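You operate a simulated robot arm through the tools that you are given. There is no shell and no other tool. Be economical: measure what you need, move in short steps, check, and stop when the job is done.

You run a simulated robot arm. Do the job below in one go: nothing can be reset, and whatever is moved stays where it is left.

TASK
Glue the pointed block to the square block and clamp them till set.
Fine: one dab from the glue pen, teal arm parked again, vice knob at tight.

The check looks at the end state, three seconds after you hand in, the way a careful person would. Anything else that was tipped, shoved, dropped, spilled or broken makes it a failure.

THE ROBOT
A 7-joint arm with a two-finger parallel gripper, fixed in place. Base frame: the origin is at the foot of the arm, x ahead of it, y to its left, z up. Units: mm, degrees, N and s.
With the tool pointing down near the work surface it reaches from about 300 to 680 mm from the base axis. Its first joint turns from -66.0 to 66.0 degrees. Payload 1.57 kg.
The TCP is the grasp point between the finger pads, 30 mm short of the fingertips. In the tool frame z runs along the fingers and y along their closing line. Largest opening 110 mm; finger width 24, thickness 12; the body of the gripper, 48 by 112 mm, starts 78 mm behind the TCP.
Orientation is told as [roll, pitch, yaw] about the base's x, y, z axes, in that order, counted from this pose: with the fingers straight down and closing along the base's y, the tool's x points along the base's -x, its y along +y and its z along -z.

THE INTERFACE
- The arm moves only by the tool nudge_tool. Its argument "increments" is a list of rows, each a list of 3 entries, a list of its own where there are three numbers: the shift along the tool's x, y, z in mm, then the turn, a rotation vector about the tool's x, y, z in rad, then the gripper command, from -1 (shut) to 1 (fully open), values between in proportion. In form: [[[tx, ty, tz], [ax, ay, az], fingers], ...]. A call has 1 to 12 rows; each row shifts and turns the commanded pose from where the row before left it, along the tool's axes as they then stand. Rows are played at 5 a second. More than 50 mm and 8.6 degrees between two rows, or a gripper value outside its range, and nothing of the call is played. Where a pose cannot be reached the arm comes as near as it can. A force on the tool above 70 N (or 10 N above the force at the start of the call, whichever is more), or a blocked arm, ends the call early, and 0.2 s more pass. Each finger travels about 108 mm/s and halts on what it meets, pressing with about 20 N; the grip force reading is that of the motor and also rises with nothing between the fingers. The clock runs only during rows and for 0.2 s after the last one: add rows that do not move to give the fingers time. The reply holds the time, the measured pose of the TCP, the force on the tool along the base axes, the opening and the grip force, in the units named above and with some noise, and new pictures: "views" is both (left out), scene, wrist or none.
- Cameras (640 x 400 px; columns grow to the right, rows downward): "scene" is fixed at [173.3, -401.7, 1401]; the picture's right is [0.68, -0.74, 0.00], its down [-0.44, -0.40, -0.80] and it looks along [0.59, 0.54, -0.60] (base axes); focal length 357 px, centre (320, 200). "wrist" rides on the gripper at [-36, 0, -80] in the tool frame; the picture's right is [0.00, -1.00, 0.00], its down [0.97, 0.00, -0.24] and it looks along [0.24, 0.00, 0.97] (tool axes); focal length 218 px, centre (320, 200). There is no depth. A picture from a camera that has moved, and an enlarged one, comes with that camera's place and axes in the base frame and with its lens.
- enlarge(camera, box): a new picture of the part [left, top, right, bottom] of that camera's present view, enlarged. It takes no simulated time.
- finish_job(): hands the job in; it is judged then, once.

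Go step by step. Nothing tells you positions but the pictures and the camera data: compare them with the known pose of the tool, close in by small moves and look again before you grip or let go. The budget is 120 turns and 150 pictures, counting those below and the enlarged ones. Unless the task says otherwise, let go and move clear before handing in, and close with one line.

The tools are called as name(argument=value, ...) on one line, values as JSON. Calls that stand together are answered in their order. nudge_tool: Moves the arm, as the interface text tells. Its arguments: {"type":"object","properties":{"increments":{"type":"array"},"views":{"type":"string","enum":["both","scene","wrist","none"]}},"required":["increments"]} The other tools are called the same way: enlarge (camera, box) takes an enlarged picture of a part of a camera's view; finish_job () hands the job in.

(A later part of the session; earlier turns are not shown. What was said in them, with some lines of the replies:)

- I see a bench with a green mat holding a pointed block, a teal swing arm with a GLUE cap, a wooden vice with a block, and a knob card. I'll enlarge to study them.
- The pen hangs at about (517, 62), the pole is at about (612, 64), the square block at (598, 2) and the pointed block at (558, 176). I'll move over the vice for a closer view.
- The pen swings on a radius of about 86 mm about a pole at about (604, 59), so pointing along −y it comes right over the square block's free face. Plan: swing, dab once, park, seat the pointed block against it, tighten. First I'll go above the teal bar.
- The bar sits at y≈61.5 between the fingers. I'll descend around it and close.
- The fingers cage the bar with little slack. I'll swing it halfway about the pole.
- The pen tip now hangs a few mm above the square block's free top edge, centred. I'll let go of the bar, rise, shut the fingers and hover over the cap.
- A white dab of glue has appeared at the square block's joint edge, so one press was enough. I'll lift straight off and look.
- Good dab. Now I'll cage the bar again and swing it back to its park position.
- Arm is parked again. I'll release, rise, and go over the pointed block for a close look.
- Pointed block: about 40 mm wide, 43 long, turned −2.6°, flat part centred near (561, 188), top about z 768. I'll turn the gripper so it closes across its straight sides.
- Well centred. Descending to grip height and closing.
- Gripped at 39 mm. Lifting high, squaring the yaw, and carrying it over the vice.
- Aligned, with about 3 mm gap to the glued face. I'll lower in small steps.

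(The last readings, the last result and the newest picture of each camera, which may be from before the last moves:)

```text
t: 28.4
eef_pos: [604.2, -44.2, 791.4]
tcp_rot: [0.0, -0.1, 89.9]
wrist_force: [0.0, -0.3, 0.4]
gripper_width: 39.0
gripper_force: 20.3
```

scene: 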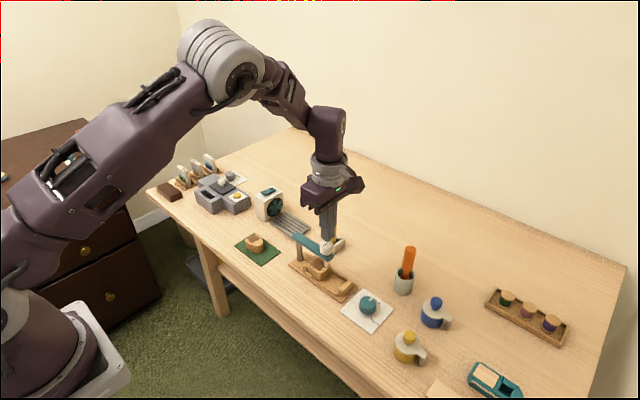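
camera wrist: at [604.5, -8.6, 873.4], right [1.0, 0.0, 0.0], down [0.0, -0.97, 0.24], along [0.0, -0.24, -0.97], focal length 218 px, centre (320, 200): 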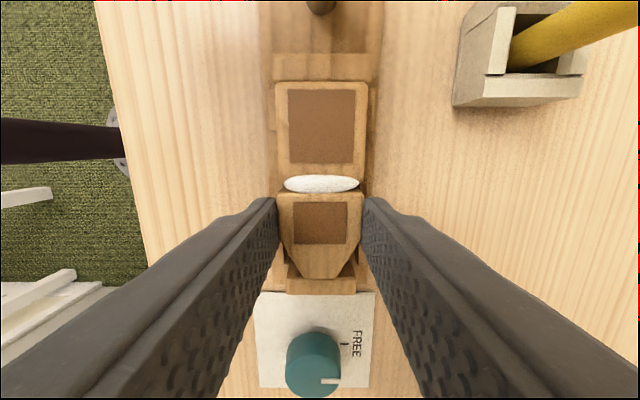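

nudge_tool(increments=[[[0, 0, 1.5], [0, 0, 0], -0.6], [[0, 0, 1.0], [0, 0, 0], -0.6], [[0, 0, 0], [0, 0, 0], -0.6]], views="wrist")

enlarge(camera="scene", box=[300, 240, 360, 310])

```text
t: 29.2
eef_pos: [604.6, -45.6, 790.5]
tcp_rot: [-0.1, 0.1, 90.1]
wrist_force: [-1.3, 1.5, 3.8]
gripper_width: 38.6
gripper_force: 19.7
camera wrist: at [604.7, -8.7, 868.8], right [1.0, 0.0, 0.0], down [0.0, -0.97, 0.24], along [0.0, -0.24, -0.97], focal length 218 px, centre (320, 200)
```

wrist: 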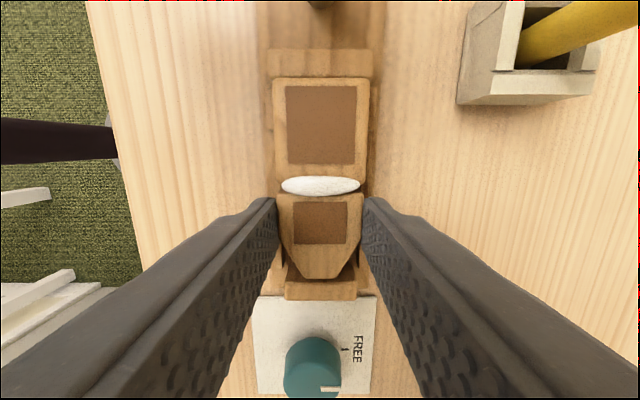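

```text
5.71 times, centred on (330, 275) of scene
camera zoom: at [173.2, -401.7, 1401.0], right [0.68, -0.74, 0.0], down [-0.44, -0.4, -0.8], along [0.59, 0.54, -0.6], focal length 2039 px, centre (263, -229)
```

zoom: 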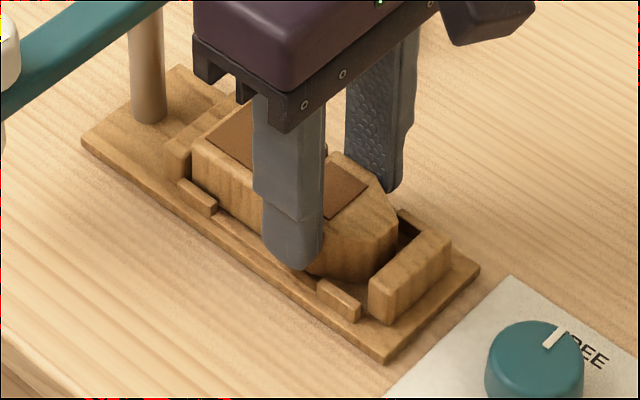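

Contact with the vice floor at about 4 N. I'll ease it towards the square block till they meet.

nudge_tool(increments=[[[-1.5, 0, -0.6], [0, 0, 0], -0.6], [[-1.5, 0, 0], [0, 0, 0], -0.6], [[0, 0, 0], [0, 0, 0], -0.6]], views="wrist")

enlarge(camera="wrist", box=[260, 130, 380, 310])

```text
t: 30.0
eef_pos: [603.5, -42.0, 789.3]
tcp_rot: [0.1, 0.0, 90.0]
wrist_force: [-0.2, -0.4, 0.3]
gripper_width: 38.8
gripper_force: 19.8
camera wrist: at [604.6, -6.1, 869.2], right [1.0, 0.0, 0.0], down [0.0, -0.97, 0.24], along [0.0, -0.24, -0.97], focal length 218 px, centre (320, 200)
```

wrist: 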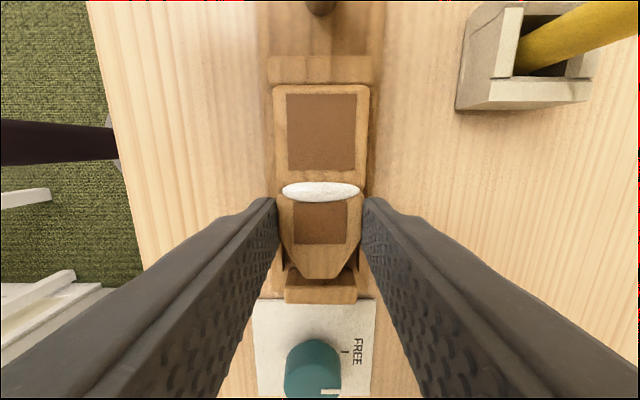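

```text
2.22 times, centred on (320, 220) of wrist
camera zoom: at [604.6, -6.1, 869.2], right [1.0, 0.0, 0.0], down [0.0, -0.97, 0.24], along [0.0, -0.24, -0.97], focal length 485 px, centre (320, 156)
```

zoom: 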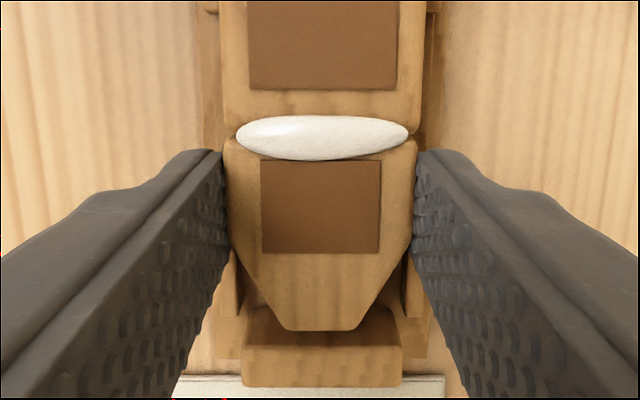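

nudge_tool(increments=[[[-1, 0, 0], [0, 0, 0], -0.6], [[0, 0, 0], [0, 0, 0], -0.6]], views="none")

enlarge(camera="wrist", box=[270, 140, 370, 220])

```text
t: 30.6
eef_pos: [605.2, -41.7, 790.5]
tcp_rot: [-0.1, 0.0, 90.0]
wrist_force: [-0.2, -1.3, 0.7]
gripper_width: 38.9
gripper_force: 19.7
```

```text
5.00 times, centred on (320, 180) of wrist
camera zoom: at [604.5, -4.9, 869.1], right [1.0, 0.0, 0.0], down [0.0, -0.97, 0.24], along [0.0, -0.24, -0.97], focal length 1091 px, centre (320, 300)
```

zoom: 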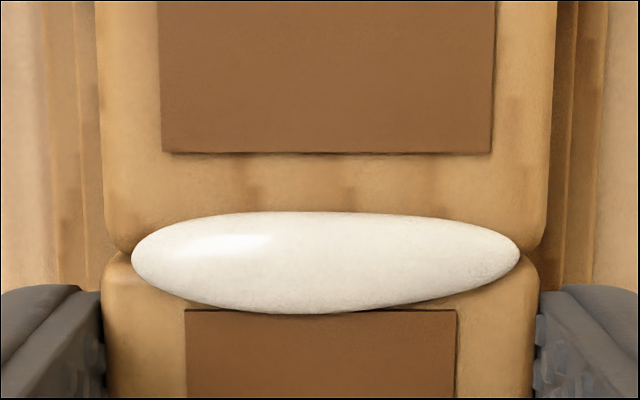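

nudge_tool(increments=[[[-0.8, 0, 0], [0, 0, 0], -0.6], [[0, 0, 0], [0, 0, 0], -0.6]], views="none")

enlarge(camera="scene", box=[300, 240, 360, 310])

```text
t: 31.2
eef_pos: [605.0, -39.9, 790.3]
tcp_rot: [-0.1, 0.1, 90.0]
wrist_force: [-0.1, -5.7, 0.2]
gripper_width: 39.0
gripper_force: 19.7
```

```text
5.71 times, centred on (330, 275) of scene
camera zoom: at [173.2, -401.9, 1401.0], right [0.68, -0.74, 0.0], down [-0.44, -0.4, -0.8], along [0.59, 0.54, -0.6], focal length 2039 px, centre (263, -229)
```

zoom: 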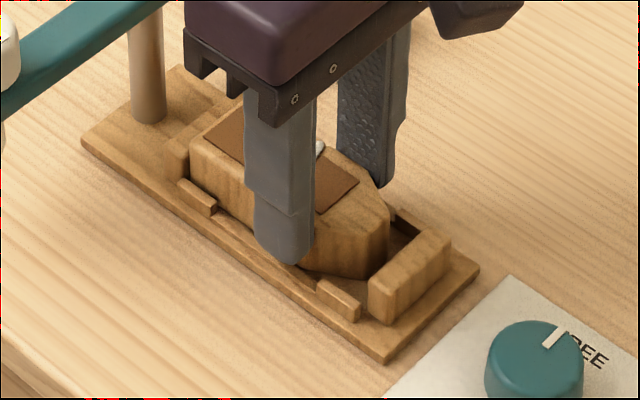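

Fy −5.7 N: the blocks touch. Set down and release, then rise.

nudge_tool(increments=[[[0.3, 0, 0.7], [0, 0, 0], -0.6], [[0, 0, 0], [0, 0, 0], -0.2], [[0, 0, 0], [0, 0, 0], 0], [[0, 0, 0], [0, 0, 0], 0], [[0, 0, -25], [0, 0, 0], 0], [[0, 0, -40], [0, 0, 0], 0], [[0, 0, -40], [0, 0, 0], 0]], views="wrist")

enlarge(camera="scene", box=[290, 240, 390, 320])

enlarge(camera="wrist", box=[240, 100, 400, 300])

```text
t: 32.8
eef_pos: [604.5, -37.9, 894.6]
tcp_rot: [-0.1, -0.1, 90.0]
wrist_force: [-1.0, -0.6, 0.4]
gripper_width: 54.9
gripper_force: 0.1
camera wrist: at [604.6, -2.5, 974.3], right [1.0, 0.0, 0.0], down [0.0, -0.97, 0.24], along [0.0, -0.24, -0.97], focal length 218 px, centre (320, 200)
```

wrist: 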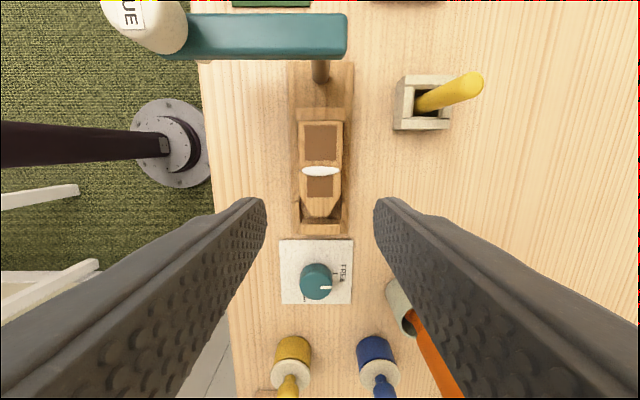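

```text
5.00 times, centred on (340, 280) of scene
camera zoom: at [173.2, -401.7, 1401.0], right [0.68, -0.74, 0.0], down [-0.44, -0.4, -0.8], along [0.59, 0.54, -0.6], focal length 1784 px, centre (220, -200)
```

zoom: 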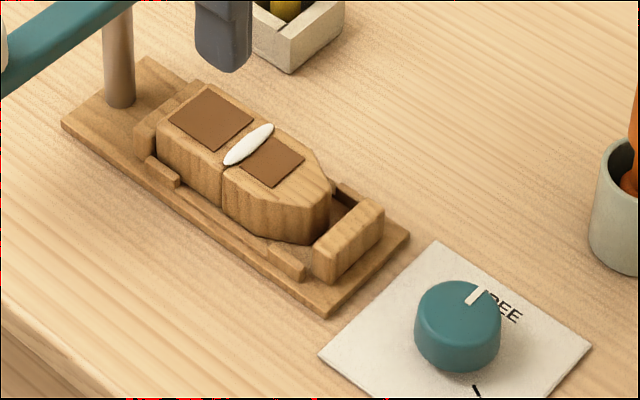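

```text
2.00 times, centred on (320, 200) of wrist
camera zoom: at [604.6, -2.5, 974.3], right [1.0, 0.0, 0.0], down [0.0, -0.97, 0.24], along [0.0, -0.24, -0.97], focal length 436 px, centre (320, 200)
```

zoom: 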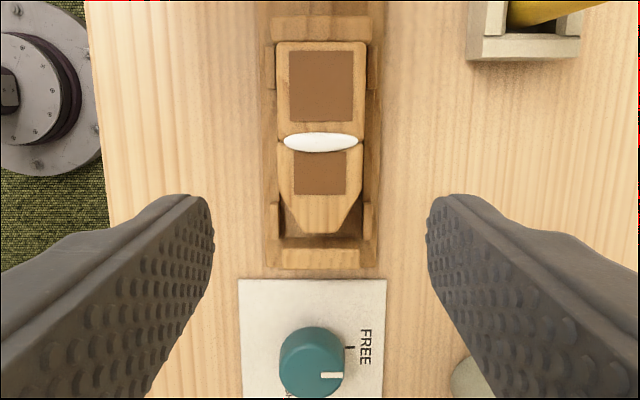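

The pointed block is seated flush with glue in the joint. Next I'll view the knob from above.

nudge_tool(increments=[[[45, 3, -12], [0, 0, 0], 0], [[46, 3, -12], [0, 0, 0], 0], [[46, 3, -12], [0, 0, 0], 0], [[0, 0, 0], [0, 0, 0], 0]], views="wrist")

enlarge(camera="wrist", box=[260, 90, 380, 210])

enlarge(camera="scene", box=[330, 270, 420, 340])

```text
t: 33.8
eef_pos: [595.5, -176.0, 930.4]
tcp_rot: [0.1, 0.1, 90.1]
wrist_force: [0.4, -0.6, 0.7]
gripper_width: 55.0
gripper_force: 0.2
camera wrist: at [595.7, -140.0, 1009.9], right [1.0, 0.0, 0.0], down [0.0, -0.97, 0.24], along [0.0, -0.24, -0.97], focal length 218 px, centre (320, 200)
```

wrist: 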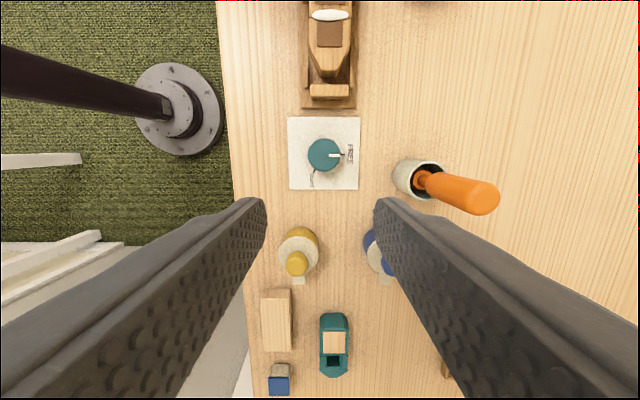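

```text
3.33 times, centred on (320, 150) of wrist
camera zoom: at [595.7, -140.0, 1009.9], right [1.0, 0.0, 0.0], down [0.0, -0.97, 0.24], along [0.0, -0.24, -0.97], focal length 728 px, centre (320, 367)
```

zoom: 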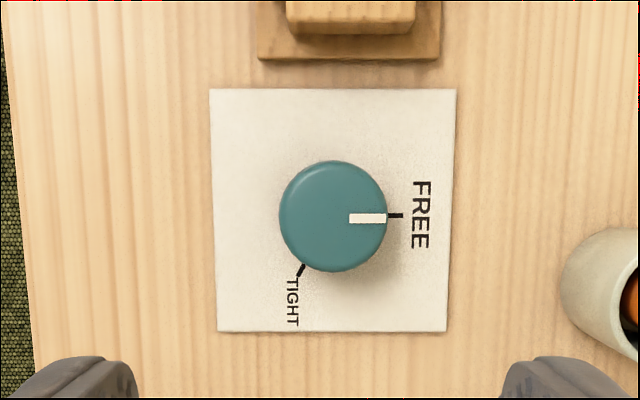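

```text
5.71 times, centred on (375, 305) of scene
camera zoom: at [173.2, -401.8, 1401.0], right [0.68, -0.74, 0.0], down [-0.44, -0.4, -0.8], along [0.59, 0.54, -0.6], focal length 2039 px, centre (6, -400)
```

zoom: 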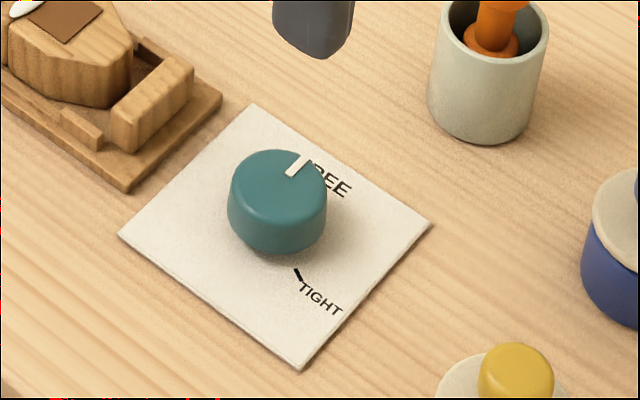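

Knob centre ≈ (600, −149.5), top z ≈ 763, diameter 35; TIGHT is 120° clockwise of FREE. I'll descend around it.

nudge_tool(increments=[[[-13, -2.2, 20], [0, 0, 0], 0.05], [[-13.5, -2.3, 20], [0, 0, 0], 0.05], [[0, 0, 30], [0, 0, 0], 0.05], [[0, 0, 30], [0, 0, 0], 0.05], [[0, 0, 0], [0, 0, 0], 0.05]], views="wrist")

enlarge(camera="scene", box=[330, 250, 430, 340])

```text
t: 35.0
eef_pos: [600.4, -150.2, 831.1]
tcp_rot: [0.0, 0.0, 90.0]
wrist_force: [0.3, 0.5, -1.0]
gripper_width: 57.9
gripper_force: 0.0
camera wrist: at [599.9, -114.1, 910.4], right [1.0, 0.0, 0.0], down [0.0, -0.97, 0.24], along [0.0, -0.24, -0.97], focal length 218 px, centre (320, 200)
```

wrist: 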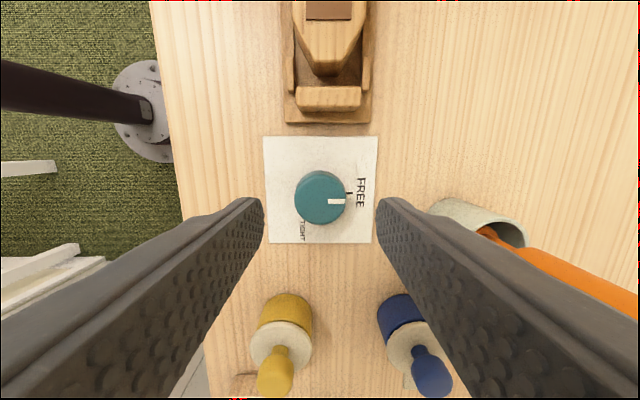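

```text
4.44 times, centred on (380, 295) of scene
camera zoom: at [173.3, -401.7, 1401.0], right [0.68, -0.74, 0.0], down [-0.44, -0.4, -0.8], along [0.59, 0.54, -0.6], focal length 1586 px, centre (53, -222)
```

zoom: 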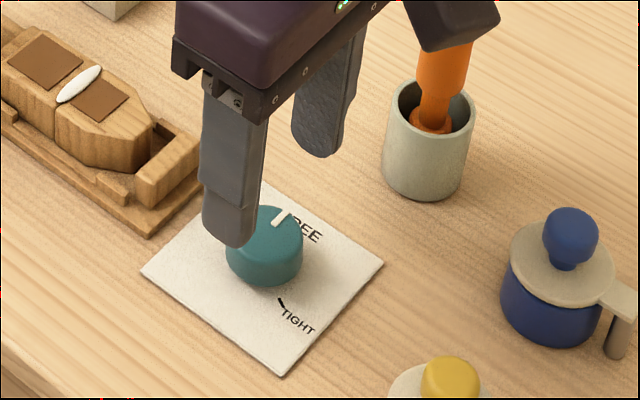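

nudge_tool(increments=[[[-1, 0, 25], [0, 0, 0], 0.05], [[0, 0, 25], [0, 0, 0], 0.05], [[0, 0, 0], [0, 0, 0], -0.15], [[0, 0, 0], [0, 0, 0], -0.5], [[0, 0, 0], [0, 0, 0], -0.5], [[0, 0, 0], [0, 0, 0], -0.5]], views="wrist")

enlarge(camera="scene", box=[330, 250, 430, 340])

```text
t: 36.4
eef_pos: [600.9, -149.7, 779.0]
tcp_rot: [0.0, 0.0, 90.0]
wrist_force: [1.1, -0.8, -6.2]
gripper_width: 37.3
gripper_force: 44.0
camera wrist: at [600.1, -114.0, 858.7], right [1.0, 0.0, 0.0], down [0.0, -0.97, 0.24], along [0.0, -0.24, -0.97], focal length 218 px, centre (320, 200)
```

wrist: 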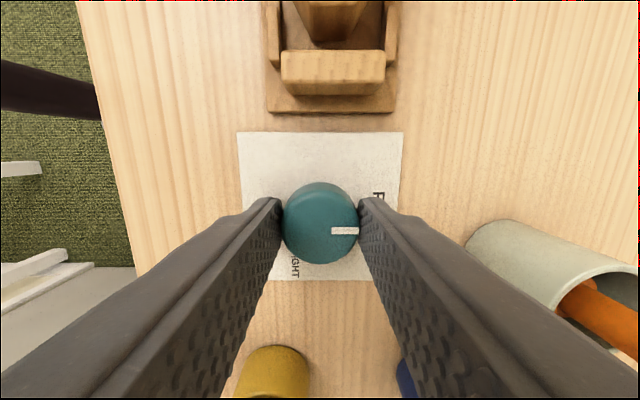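

```text
4.44 times, centred on (380, 295) of scene
camera zoom: at [173.4, -401.8, 1401.0], right [0.68, -0.74, 0.0], down [-0.44, -0.4, -0.8], along [0.59, 0.54, -0.6], focal length 1586 px, centre (53, -222)
```

zoom: 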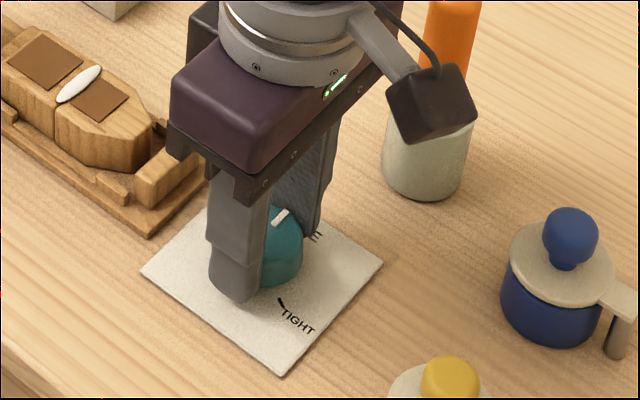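

Knob held. Turning clockwise, first half.

nudge_tool(increments=[[[0, 0, 0], [0, 0, 0.1396], -0.5], [[0, 0, 0], [0, 0, 0.1396], -0.5], [[0, 0, 0], [0, 0, 0.1396], -0.5], [[0, 0, 0], [0, 0, 0.1396], -0.5], [[0, 0, 0], [0, 0, 0.1396], -0.5], [[0, 0, 0], [0, 0, 0.1396], -0.5], [[0, 0, 0], [0, 0, 0.1396], -0.5]], views="wrist")

enlarge(camera="scene", box=[300, 230, 420, 340])

```text
t: 38.0
eef_pos: [600.4, -150.0, 779.3]
tcp_rot: [0.1, 0.0, 33.8]
wrist_force: [6.1, -1.1, -28.0]
gripper_width: 37.7
gripper_force: 43.9
camera wrist: at [630.1, -130.0, 858.8], right [0.56, -0.83, 0.0], down [-0.81, -0.54, 0.24], along [-0.2, -0.13, -0.97], focal length 218 px, centre (320, 200)
```

wrist: 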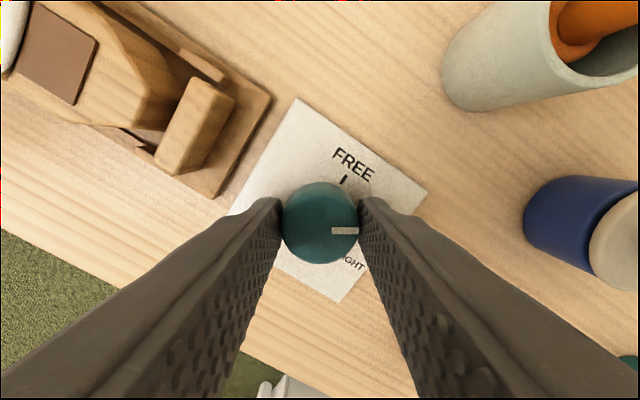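

```text
3.64 times, centred on (360, 285) of scene
camera zoom: at [173.9, -401.9, 1400.9], right [0.68, -0.74, 0.0], down [-0.44, -0.4, -0.8], along [0.59, 0.54, -0.6], focal length 1297 px, centre (174, -109)
```

zoom: 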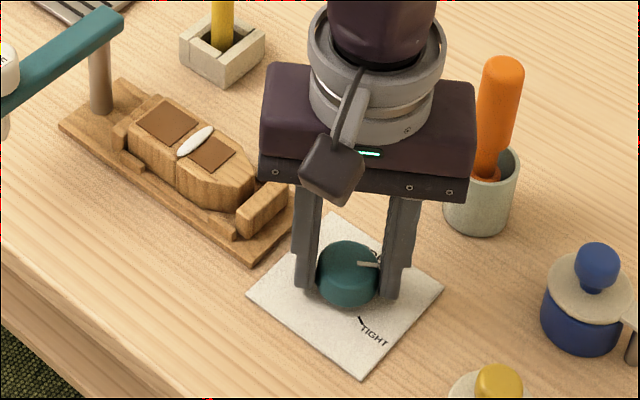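

The knob follows; a downward pull of 28 N is building, so I ease the height slightly and carry on.

nudge_tool(increments=[[[0, 0, 0.8], [0, 0, 0], -0.4], [[0, 0, 0], [0, 0, 0.1396], -0.4], [[0, 0, 0], [0, 0, 0.1396], -0.4], [[0, 0, 0], [0, 0, 0.1396], -0.4], [[0, 0, 0], [0, 0, 0.1396], -0.4]], views="wrist")

```text
t: 39.2
eef_pos: [600.7, -149.9, 780.0]
tcp_rot: [0.0, 0.0, 1.9]
wrist_force: [-1.7, 6.7, 0.8]
gripper_width: 37.4
gripper_force: 43.0
camera wrist: at [636.1, -148.9, 858.9], right [0.03, -1.0, 0.0], down [-0.97, -0.03, 0.24], along [-0.24, -0.01, -0.97], focal length 218 px, centre (320, 200)
```

wrist: 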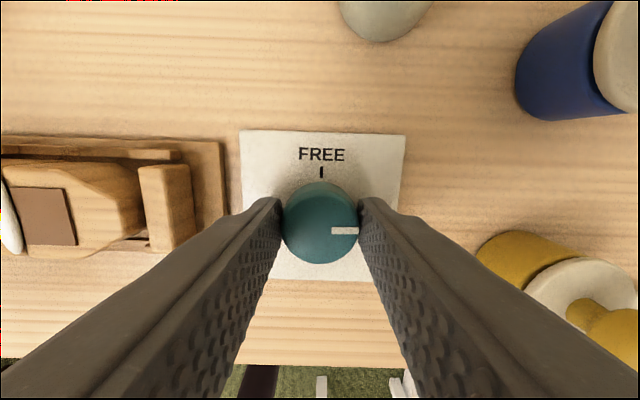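

nudge_tool(increments=[[[0, 0, 0], [0, 0, 0.1396], -0.4], [[0, 0, 0], [0, 0, 0.1396], -0.4], [[0, 0, 0], [0, 0, 0.1396], -0.4], [[0, 0, 0], [0, 0, 0.1396], -0.4], [[0, 0, 0], [0, 0, 0], -0.4]], views="wrist")

enlarge(camera="scene", box=[290, 240, 410, 340])

```text
t: 40.4
eef_pos: [599.7, -150.8, 779.7]
tcp_rot: [0.1, 0.0, -30.1]
wrist_force: [-3.2, 3.5, -2.2]
gripper_width: 37.4
gripper_force: 43.3
camera wrist: at [631.3, -168.1, 858.9], right [-0.5, -0.87, 0.0], down [-0.84, 0.49, 0.24], along [-0.21, 0.12, -0.97], focal length 218 px, centre (320, 200)
```

wrist: 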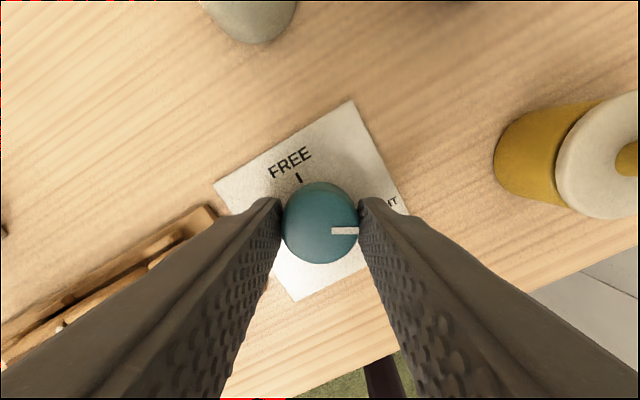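

```text
4.00 times, centred on (350, 290) of scene
camera zoom: at [173.2, -401.7, 1401.0], right [0.68, -0.74, 0.0], down [-0.44, -0.4, -0.8], along [0.59, 0.54, -0.6], focal length 1427 px, centre (200, -160)
```

zoom: 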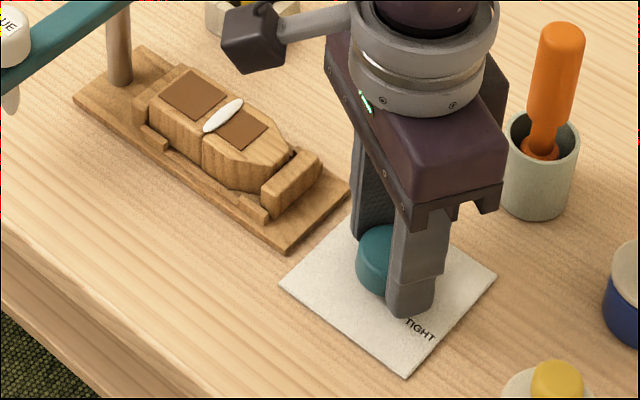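

Turned the full 120°. Releasing and lifting to check the mark.

nudge_tool(increments=[[[0, 0, 0], [0, 0, 0], -0.2], [[0, 0, 0], [0, 0, 0], 0.0], [[0, 0, 0], [0, 0, 0], 0.0], [[0, 0, -30], [0, 0, 0], 0.0], [[0, 0, -45], [0, 0, 0], 0.0], [[0, 0, -45], [0, 0, 0], 0.0], [[45, 0, 0], [0, 0, 0], 0], [[0, 0, 0], [0, 0, 0], 0]], views="wrist")

enlarge(camera="scene", box=[290, 240, 410, 340])

enlarge(camera="wrist", box=[250, 90, 390, 210])

```text
t: 42.2
eef_pos: [559.6, -128.5, 900.8]
tcp_rot: [0.0, 0.1, -30.0]
wrist_force: [0.9, 0.0, 0.6]
gripper_width: 55.1
gripper_force: 0.0
camera wrist: at [591.9, -145.9, 979.5], right [-0.5, -0.87, 0.0], down [-0.84, 0.49, 0.24], along [-0.21, 0.12, -0.97], focal length 218 px, centre (320, 200)
```

wrist: 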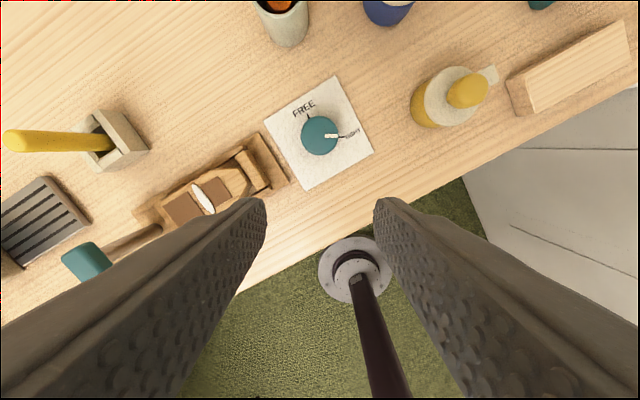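

```text
4.00 times, centred on (350, 290) of scene
camera zoom: at [173.2, -401.7, 1401.0], right [0.68, -0.74, 0.0], down [-0.44, -0.4, -0.8], along [0.59, 0.54, -0.6], focal length 1427 px, centre (200, -160)
```

zoom: 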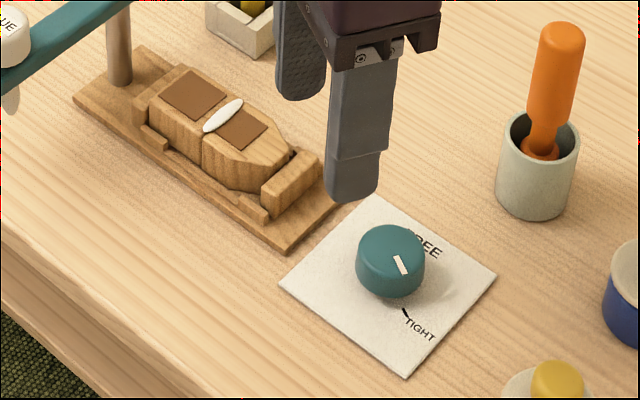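

```text
3.33 times, centred on (320, 150) of wrist
camera zoom: at [591.9, -145.9, 979.5], right [-0.5, -0.87, 0.0], down [-0.84, 0.49, 0.24], along [-0.21, 0.12, -0.97], focal length 728 px, centre (320, 367)
```

zoom: 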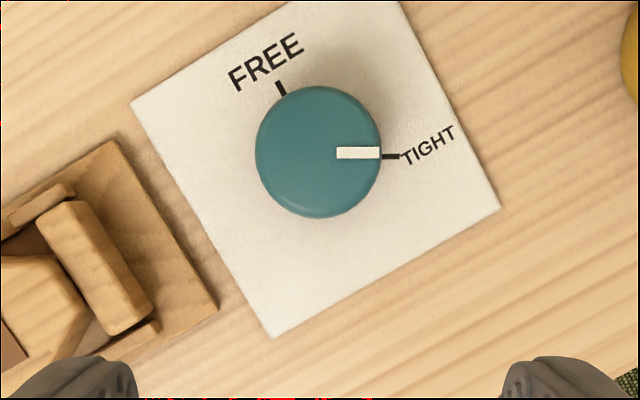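

The mark sits on TIGHT and the jaw clamps the point. I'll back off clear, check the overall scene and give the glue some time.

nudge_tool(increments=[[[0, 0, -40], [0, 0, 0], 0], [[30, 0, -30], [0, 0, 0], 0], [[30, 0, -20], [0, 0, 0], 0], [[0, 0, 0], [0, 0, 0], 0], [[0, 0, 0], [0, 0, 0], 0], [[0, 0, 0], [0, 0, 0], 0], [[0, 0, 0], [0, 0, 0], 0], [[0, 0, 0], [0, 0, 0], 0], [[0, 0, 0], [0, 0, 0], 0], [[0, 0, 0], [0, 0, 0], 0], [[0, 0, 0], [0, 0, 0], 0], [[0, 0, 0], [0, 0, 0], 0]])

enlarge(camera="scene", box=[220, 180, 420, 340])

enlarge(camera="scene", box=[290, 250, 360, 300])

```text
t: 44.8
eef_pos: [511.3, -98.6, 989.8]
tcp_rot: [0.0, -0.1, -30.0]
wrist_force: [0.0, 0.3, 0.3]
gripper_width: 55.0
gripper_force: 0.1
camera wrist: at [541.5, -116.2, 1069.2], right [-0.5, -0.87, 0.0], down [-0.84, 0.49, 0.24], along [-0.21, 0.12, -0.97], focal length 218 px, centre (320, 200)
```

scene: 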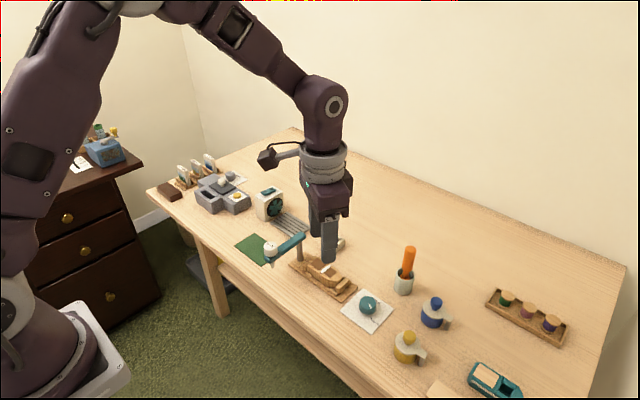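
wrist: 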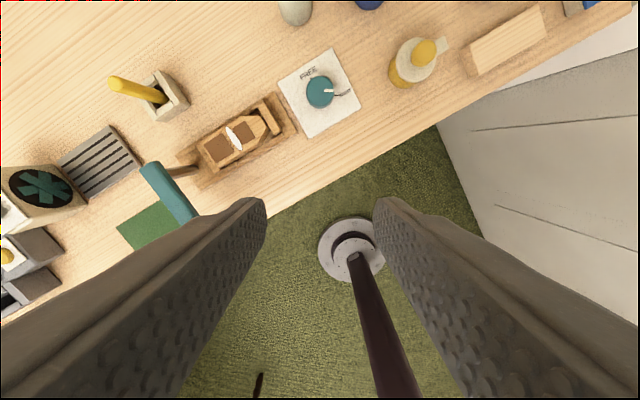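

```text
2.50 times, centred on (320, 260) of scene
camera zoom: at [173.3, -401.7, 1401.0], right [0.68, -0.74, 0.0], down [-0.44, -0.4, -0.8], along [0.59, 0.54, -0.6], focal length 892 px, centre (320, 50)
```

zoom: 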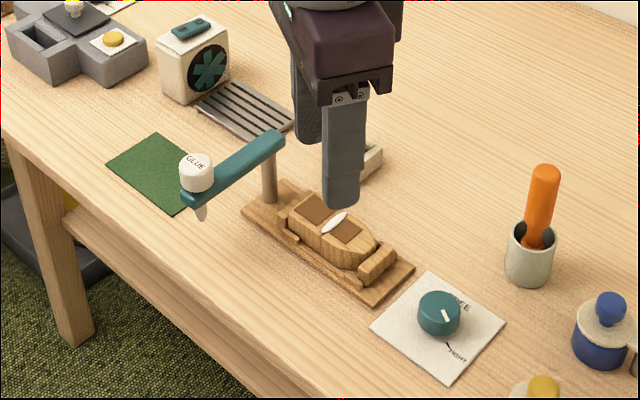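

```text
8.00 times, centred on (325, 275) of scene
camera zoom: at [173.3, -401.7, 1401.0], right [0.68, -0.74, 0.0], down [-0.44, -0.4, -0.8], along [0.59, 0.54, -0.6], focal length 2854 px, centre (280, -400)
```

zoom: 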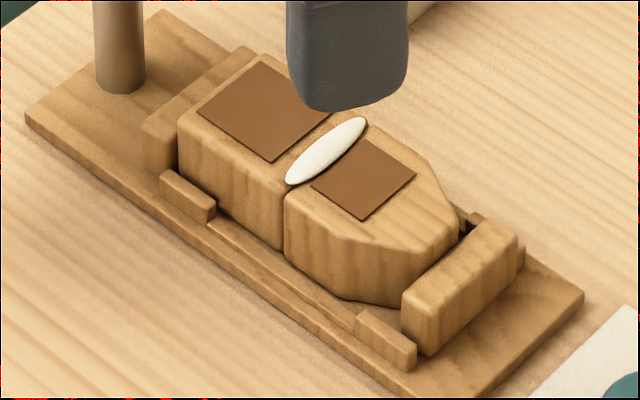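

Everything matches: arm at its original park pose, blocks clamped, knob tight. I'll let it set a few more seconds.

nudge_tool(increments=[[[0, 0, 0], [0, 0, 0], 0], [[0, 0, 0], [0, 0, 0], 0], [[0, 0, 0], [0, 0, 0], 0], [[0, 0, 0], [0, 0, 0], 0], [[0, 0, 0], [0, 0, 0], 0], [[0, 0, 0], [0, 0, 0], 0], [[0, 0, 0], [0, 0, 0], 0], [[0, 0, 0], [0, 0, 0], 0], [[0, 0, 0], [0, 0, 0], 0], [[0, 0, 0], [0, 0, 0], 0], [[0, 0, 0], [0, 0, 0], 0], [[0, 0, 0], [0, 0, 0], 0]], views="none")

nudge_tool(increments=[[[0, 0, 0], [0, 0, 0], 0], [[0, 0, 0], [0, 0, 0], 0], [[0, 0, 0], [0, 0, 0], 0], [[0, 0, 0], [0, 0, 0], 0], [[0, 0, 0], [0, 0, 0], 0], [[0, 0, 0], [0, 0, 0], 0], [[0, 0, 0], [0, 0, 0], 0], [[0, 0, 0], [0, 0, 0], 0], [[0, 0, 0], [0, 0, 0], 0], [[0, 0, 0], [0, 0, 0], 0], [[0, 0, 0], [0, 0, 0], 0], [[0, 0, 0], [0, 0, 0], 0]], views="none")

nudge_tool(increments=[[[0, 0, 0], [0, 0, 0], 0], [[0, 0, 0], [0, 0, 0], 0], [[0, 0, 0], [0, 0, 0], 0], [[0, 0, 0], [0, 0, 0], 0], [[0, 0, 0], [0, 0, 0], 0], [[0, 0, 0], [0, 0, 0], 0], [[0, 0, 0], [0, 0, 0], 0], [[0, 0, 0], [0, 0, 0], 0], [[0, 0, 0], [0, 0, 0], 0], [[0, 0, 0], [0, 0, 0], 0], [[0, 0, 0], [0, 0, 0], 0], [[0, 0, 0], [0, 0, 0], 0]], views="scene")

```text
t: 47.4
eef_pos: [509.7, -98.7, 989.4]
tcp_rot: [0.0, 0.0, -30.0]
wrist_force: [0.3, -0.8, 0.6]
gripper_width: 55.1
gripper_force: 0.0
```

```text
t: 50.0
eef_pos: [510.6, -98.4, 990.7]
tcp_rot: [0.0, -0.1, -30.0]
wrist_force: [-0.6, -0.1, -0.2]
gripper_width: 55.1
gripper_force: 0.0
```

```text
t: 52.6
eef_pos: [509.7, -98.3, 991.6]
tcp_rot: [0.0, 0.0, -30.0]
wrist_force: [-0.2, 0.1, -0.5]
gripper_width: 55.2
gripper_force: 0.1
```

scene: 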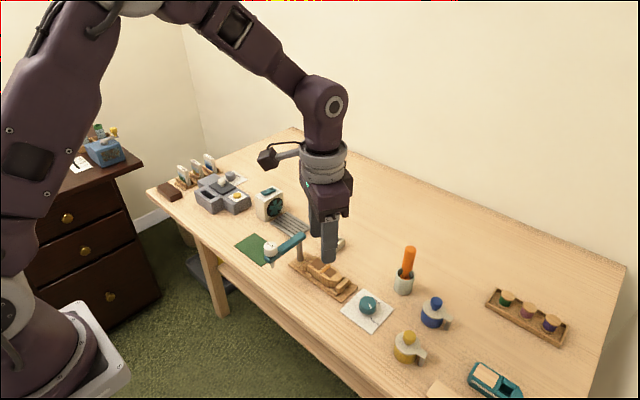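

All is stable and clear; handing in.

finish_job()

```text
The job is handed in.
```

The pointed block is glued to the square block with one dab and clamped. The teal arm is parked again, the vice knob is at TIGHT, and I saw nothing else disturbed.
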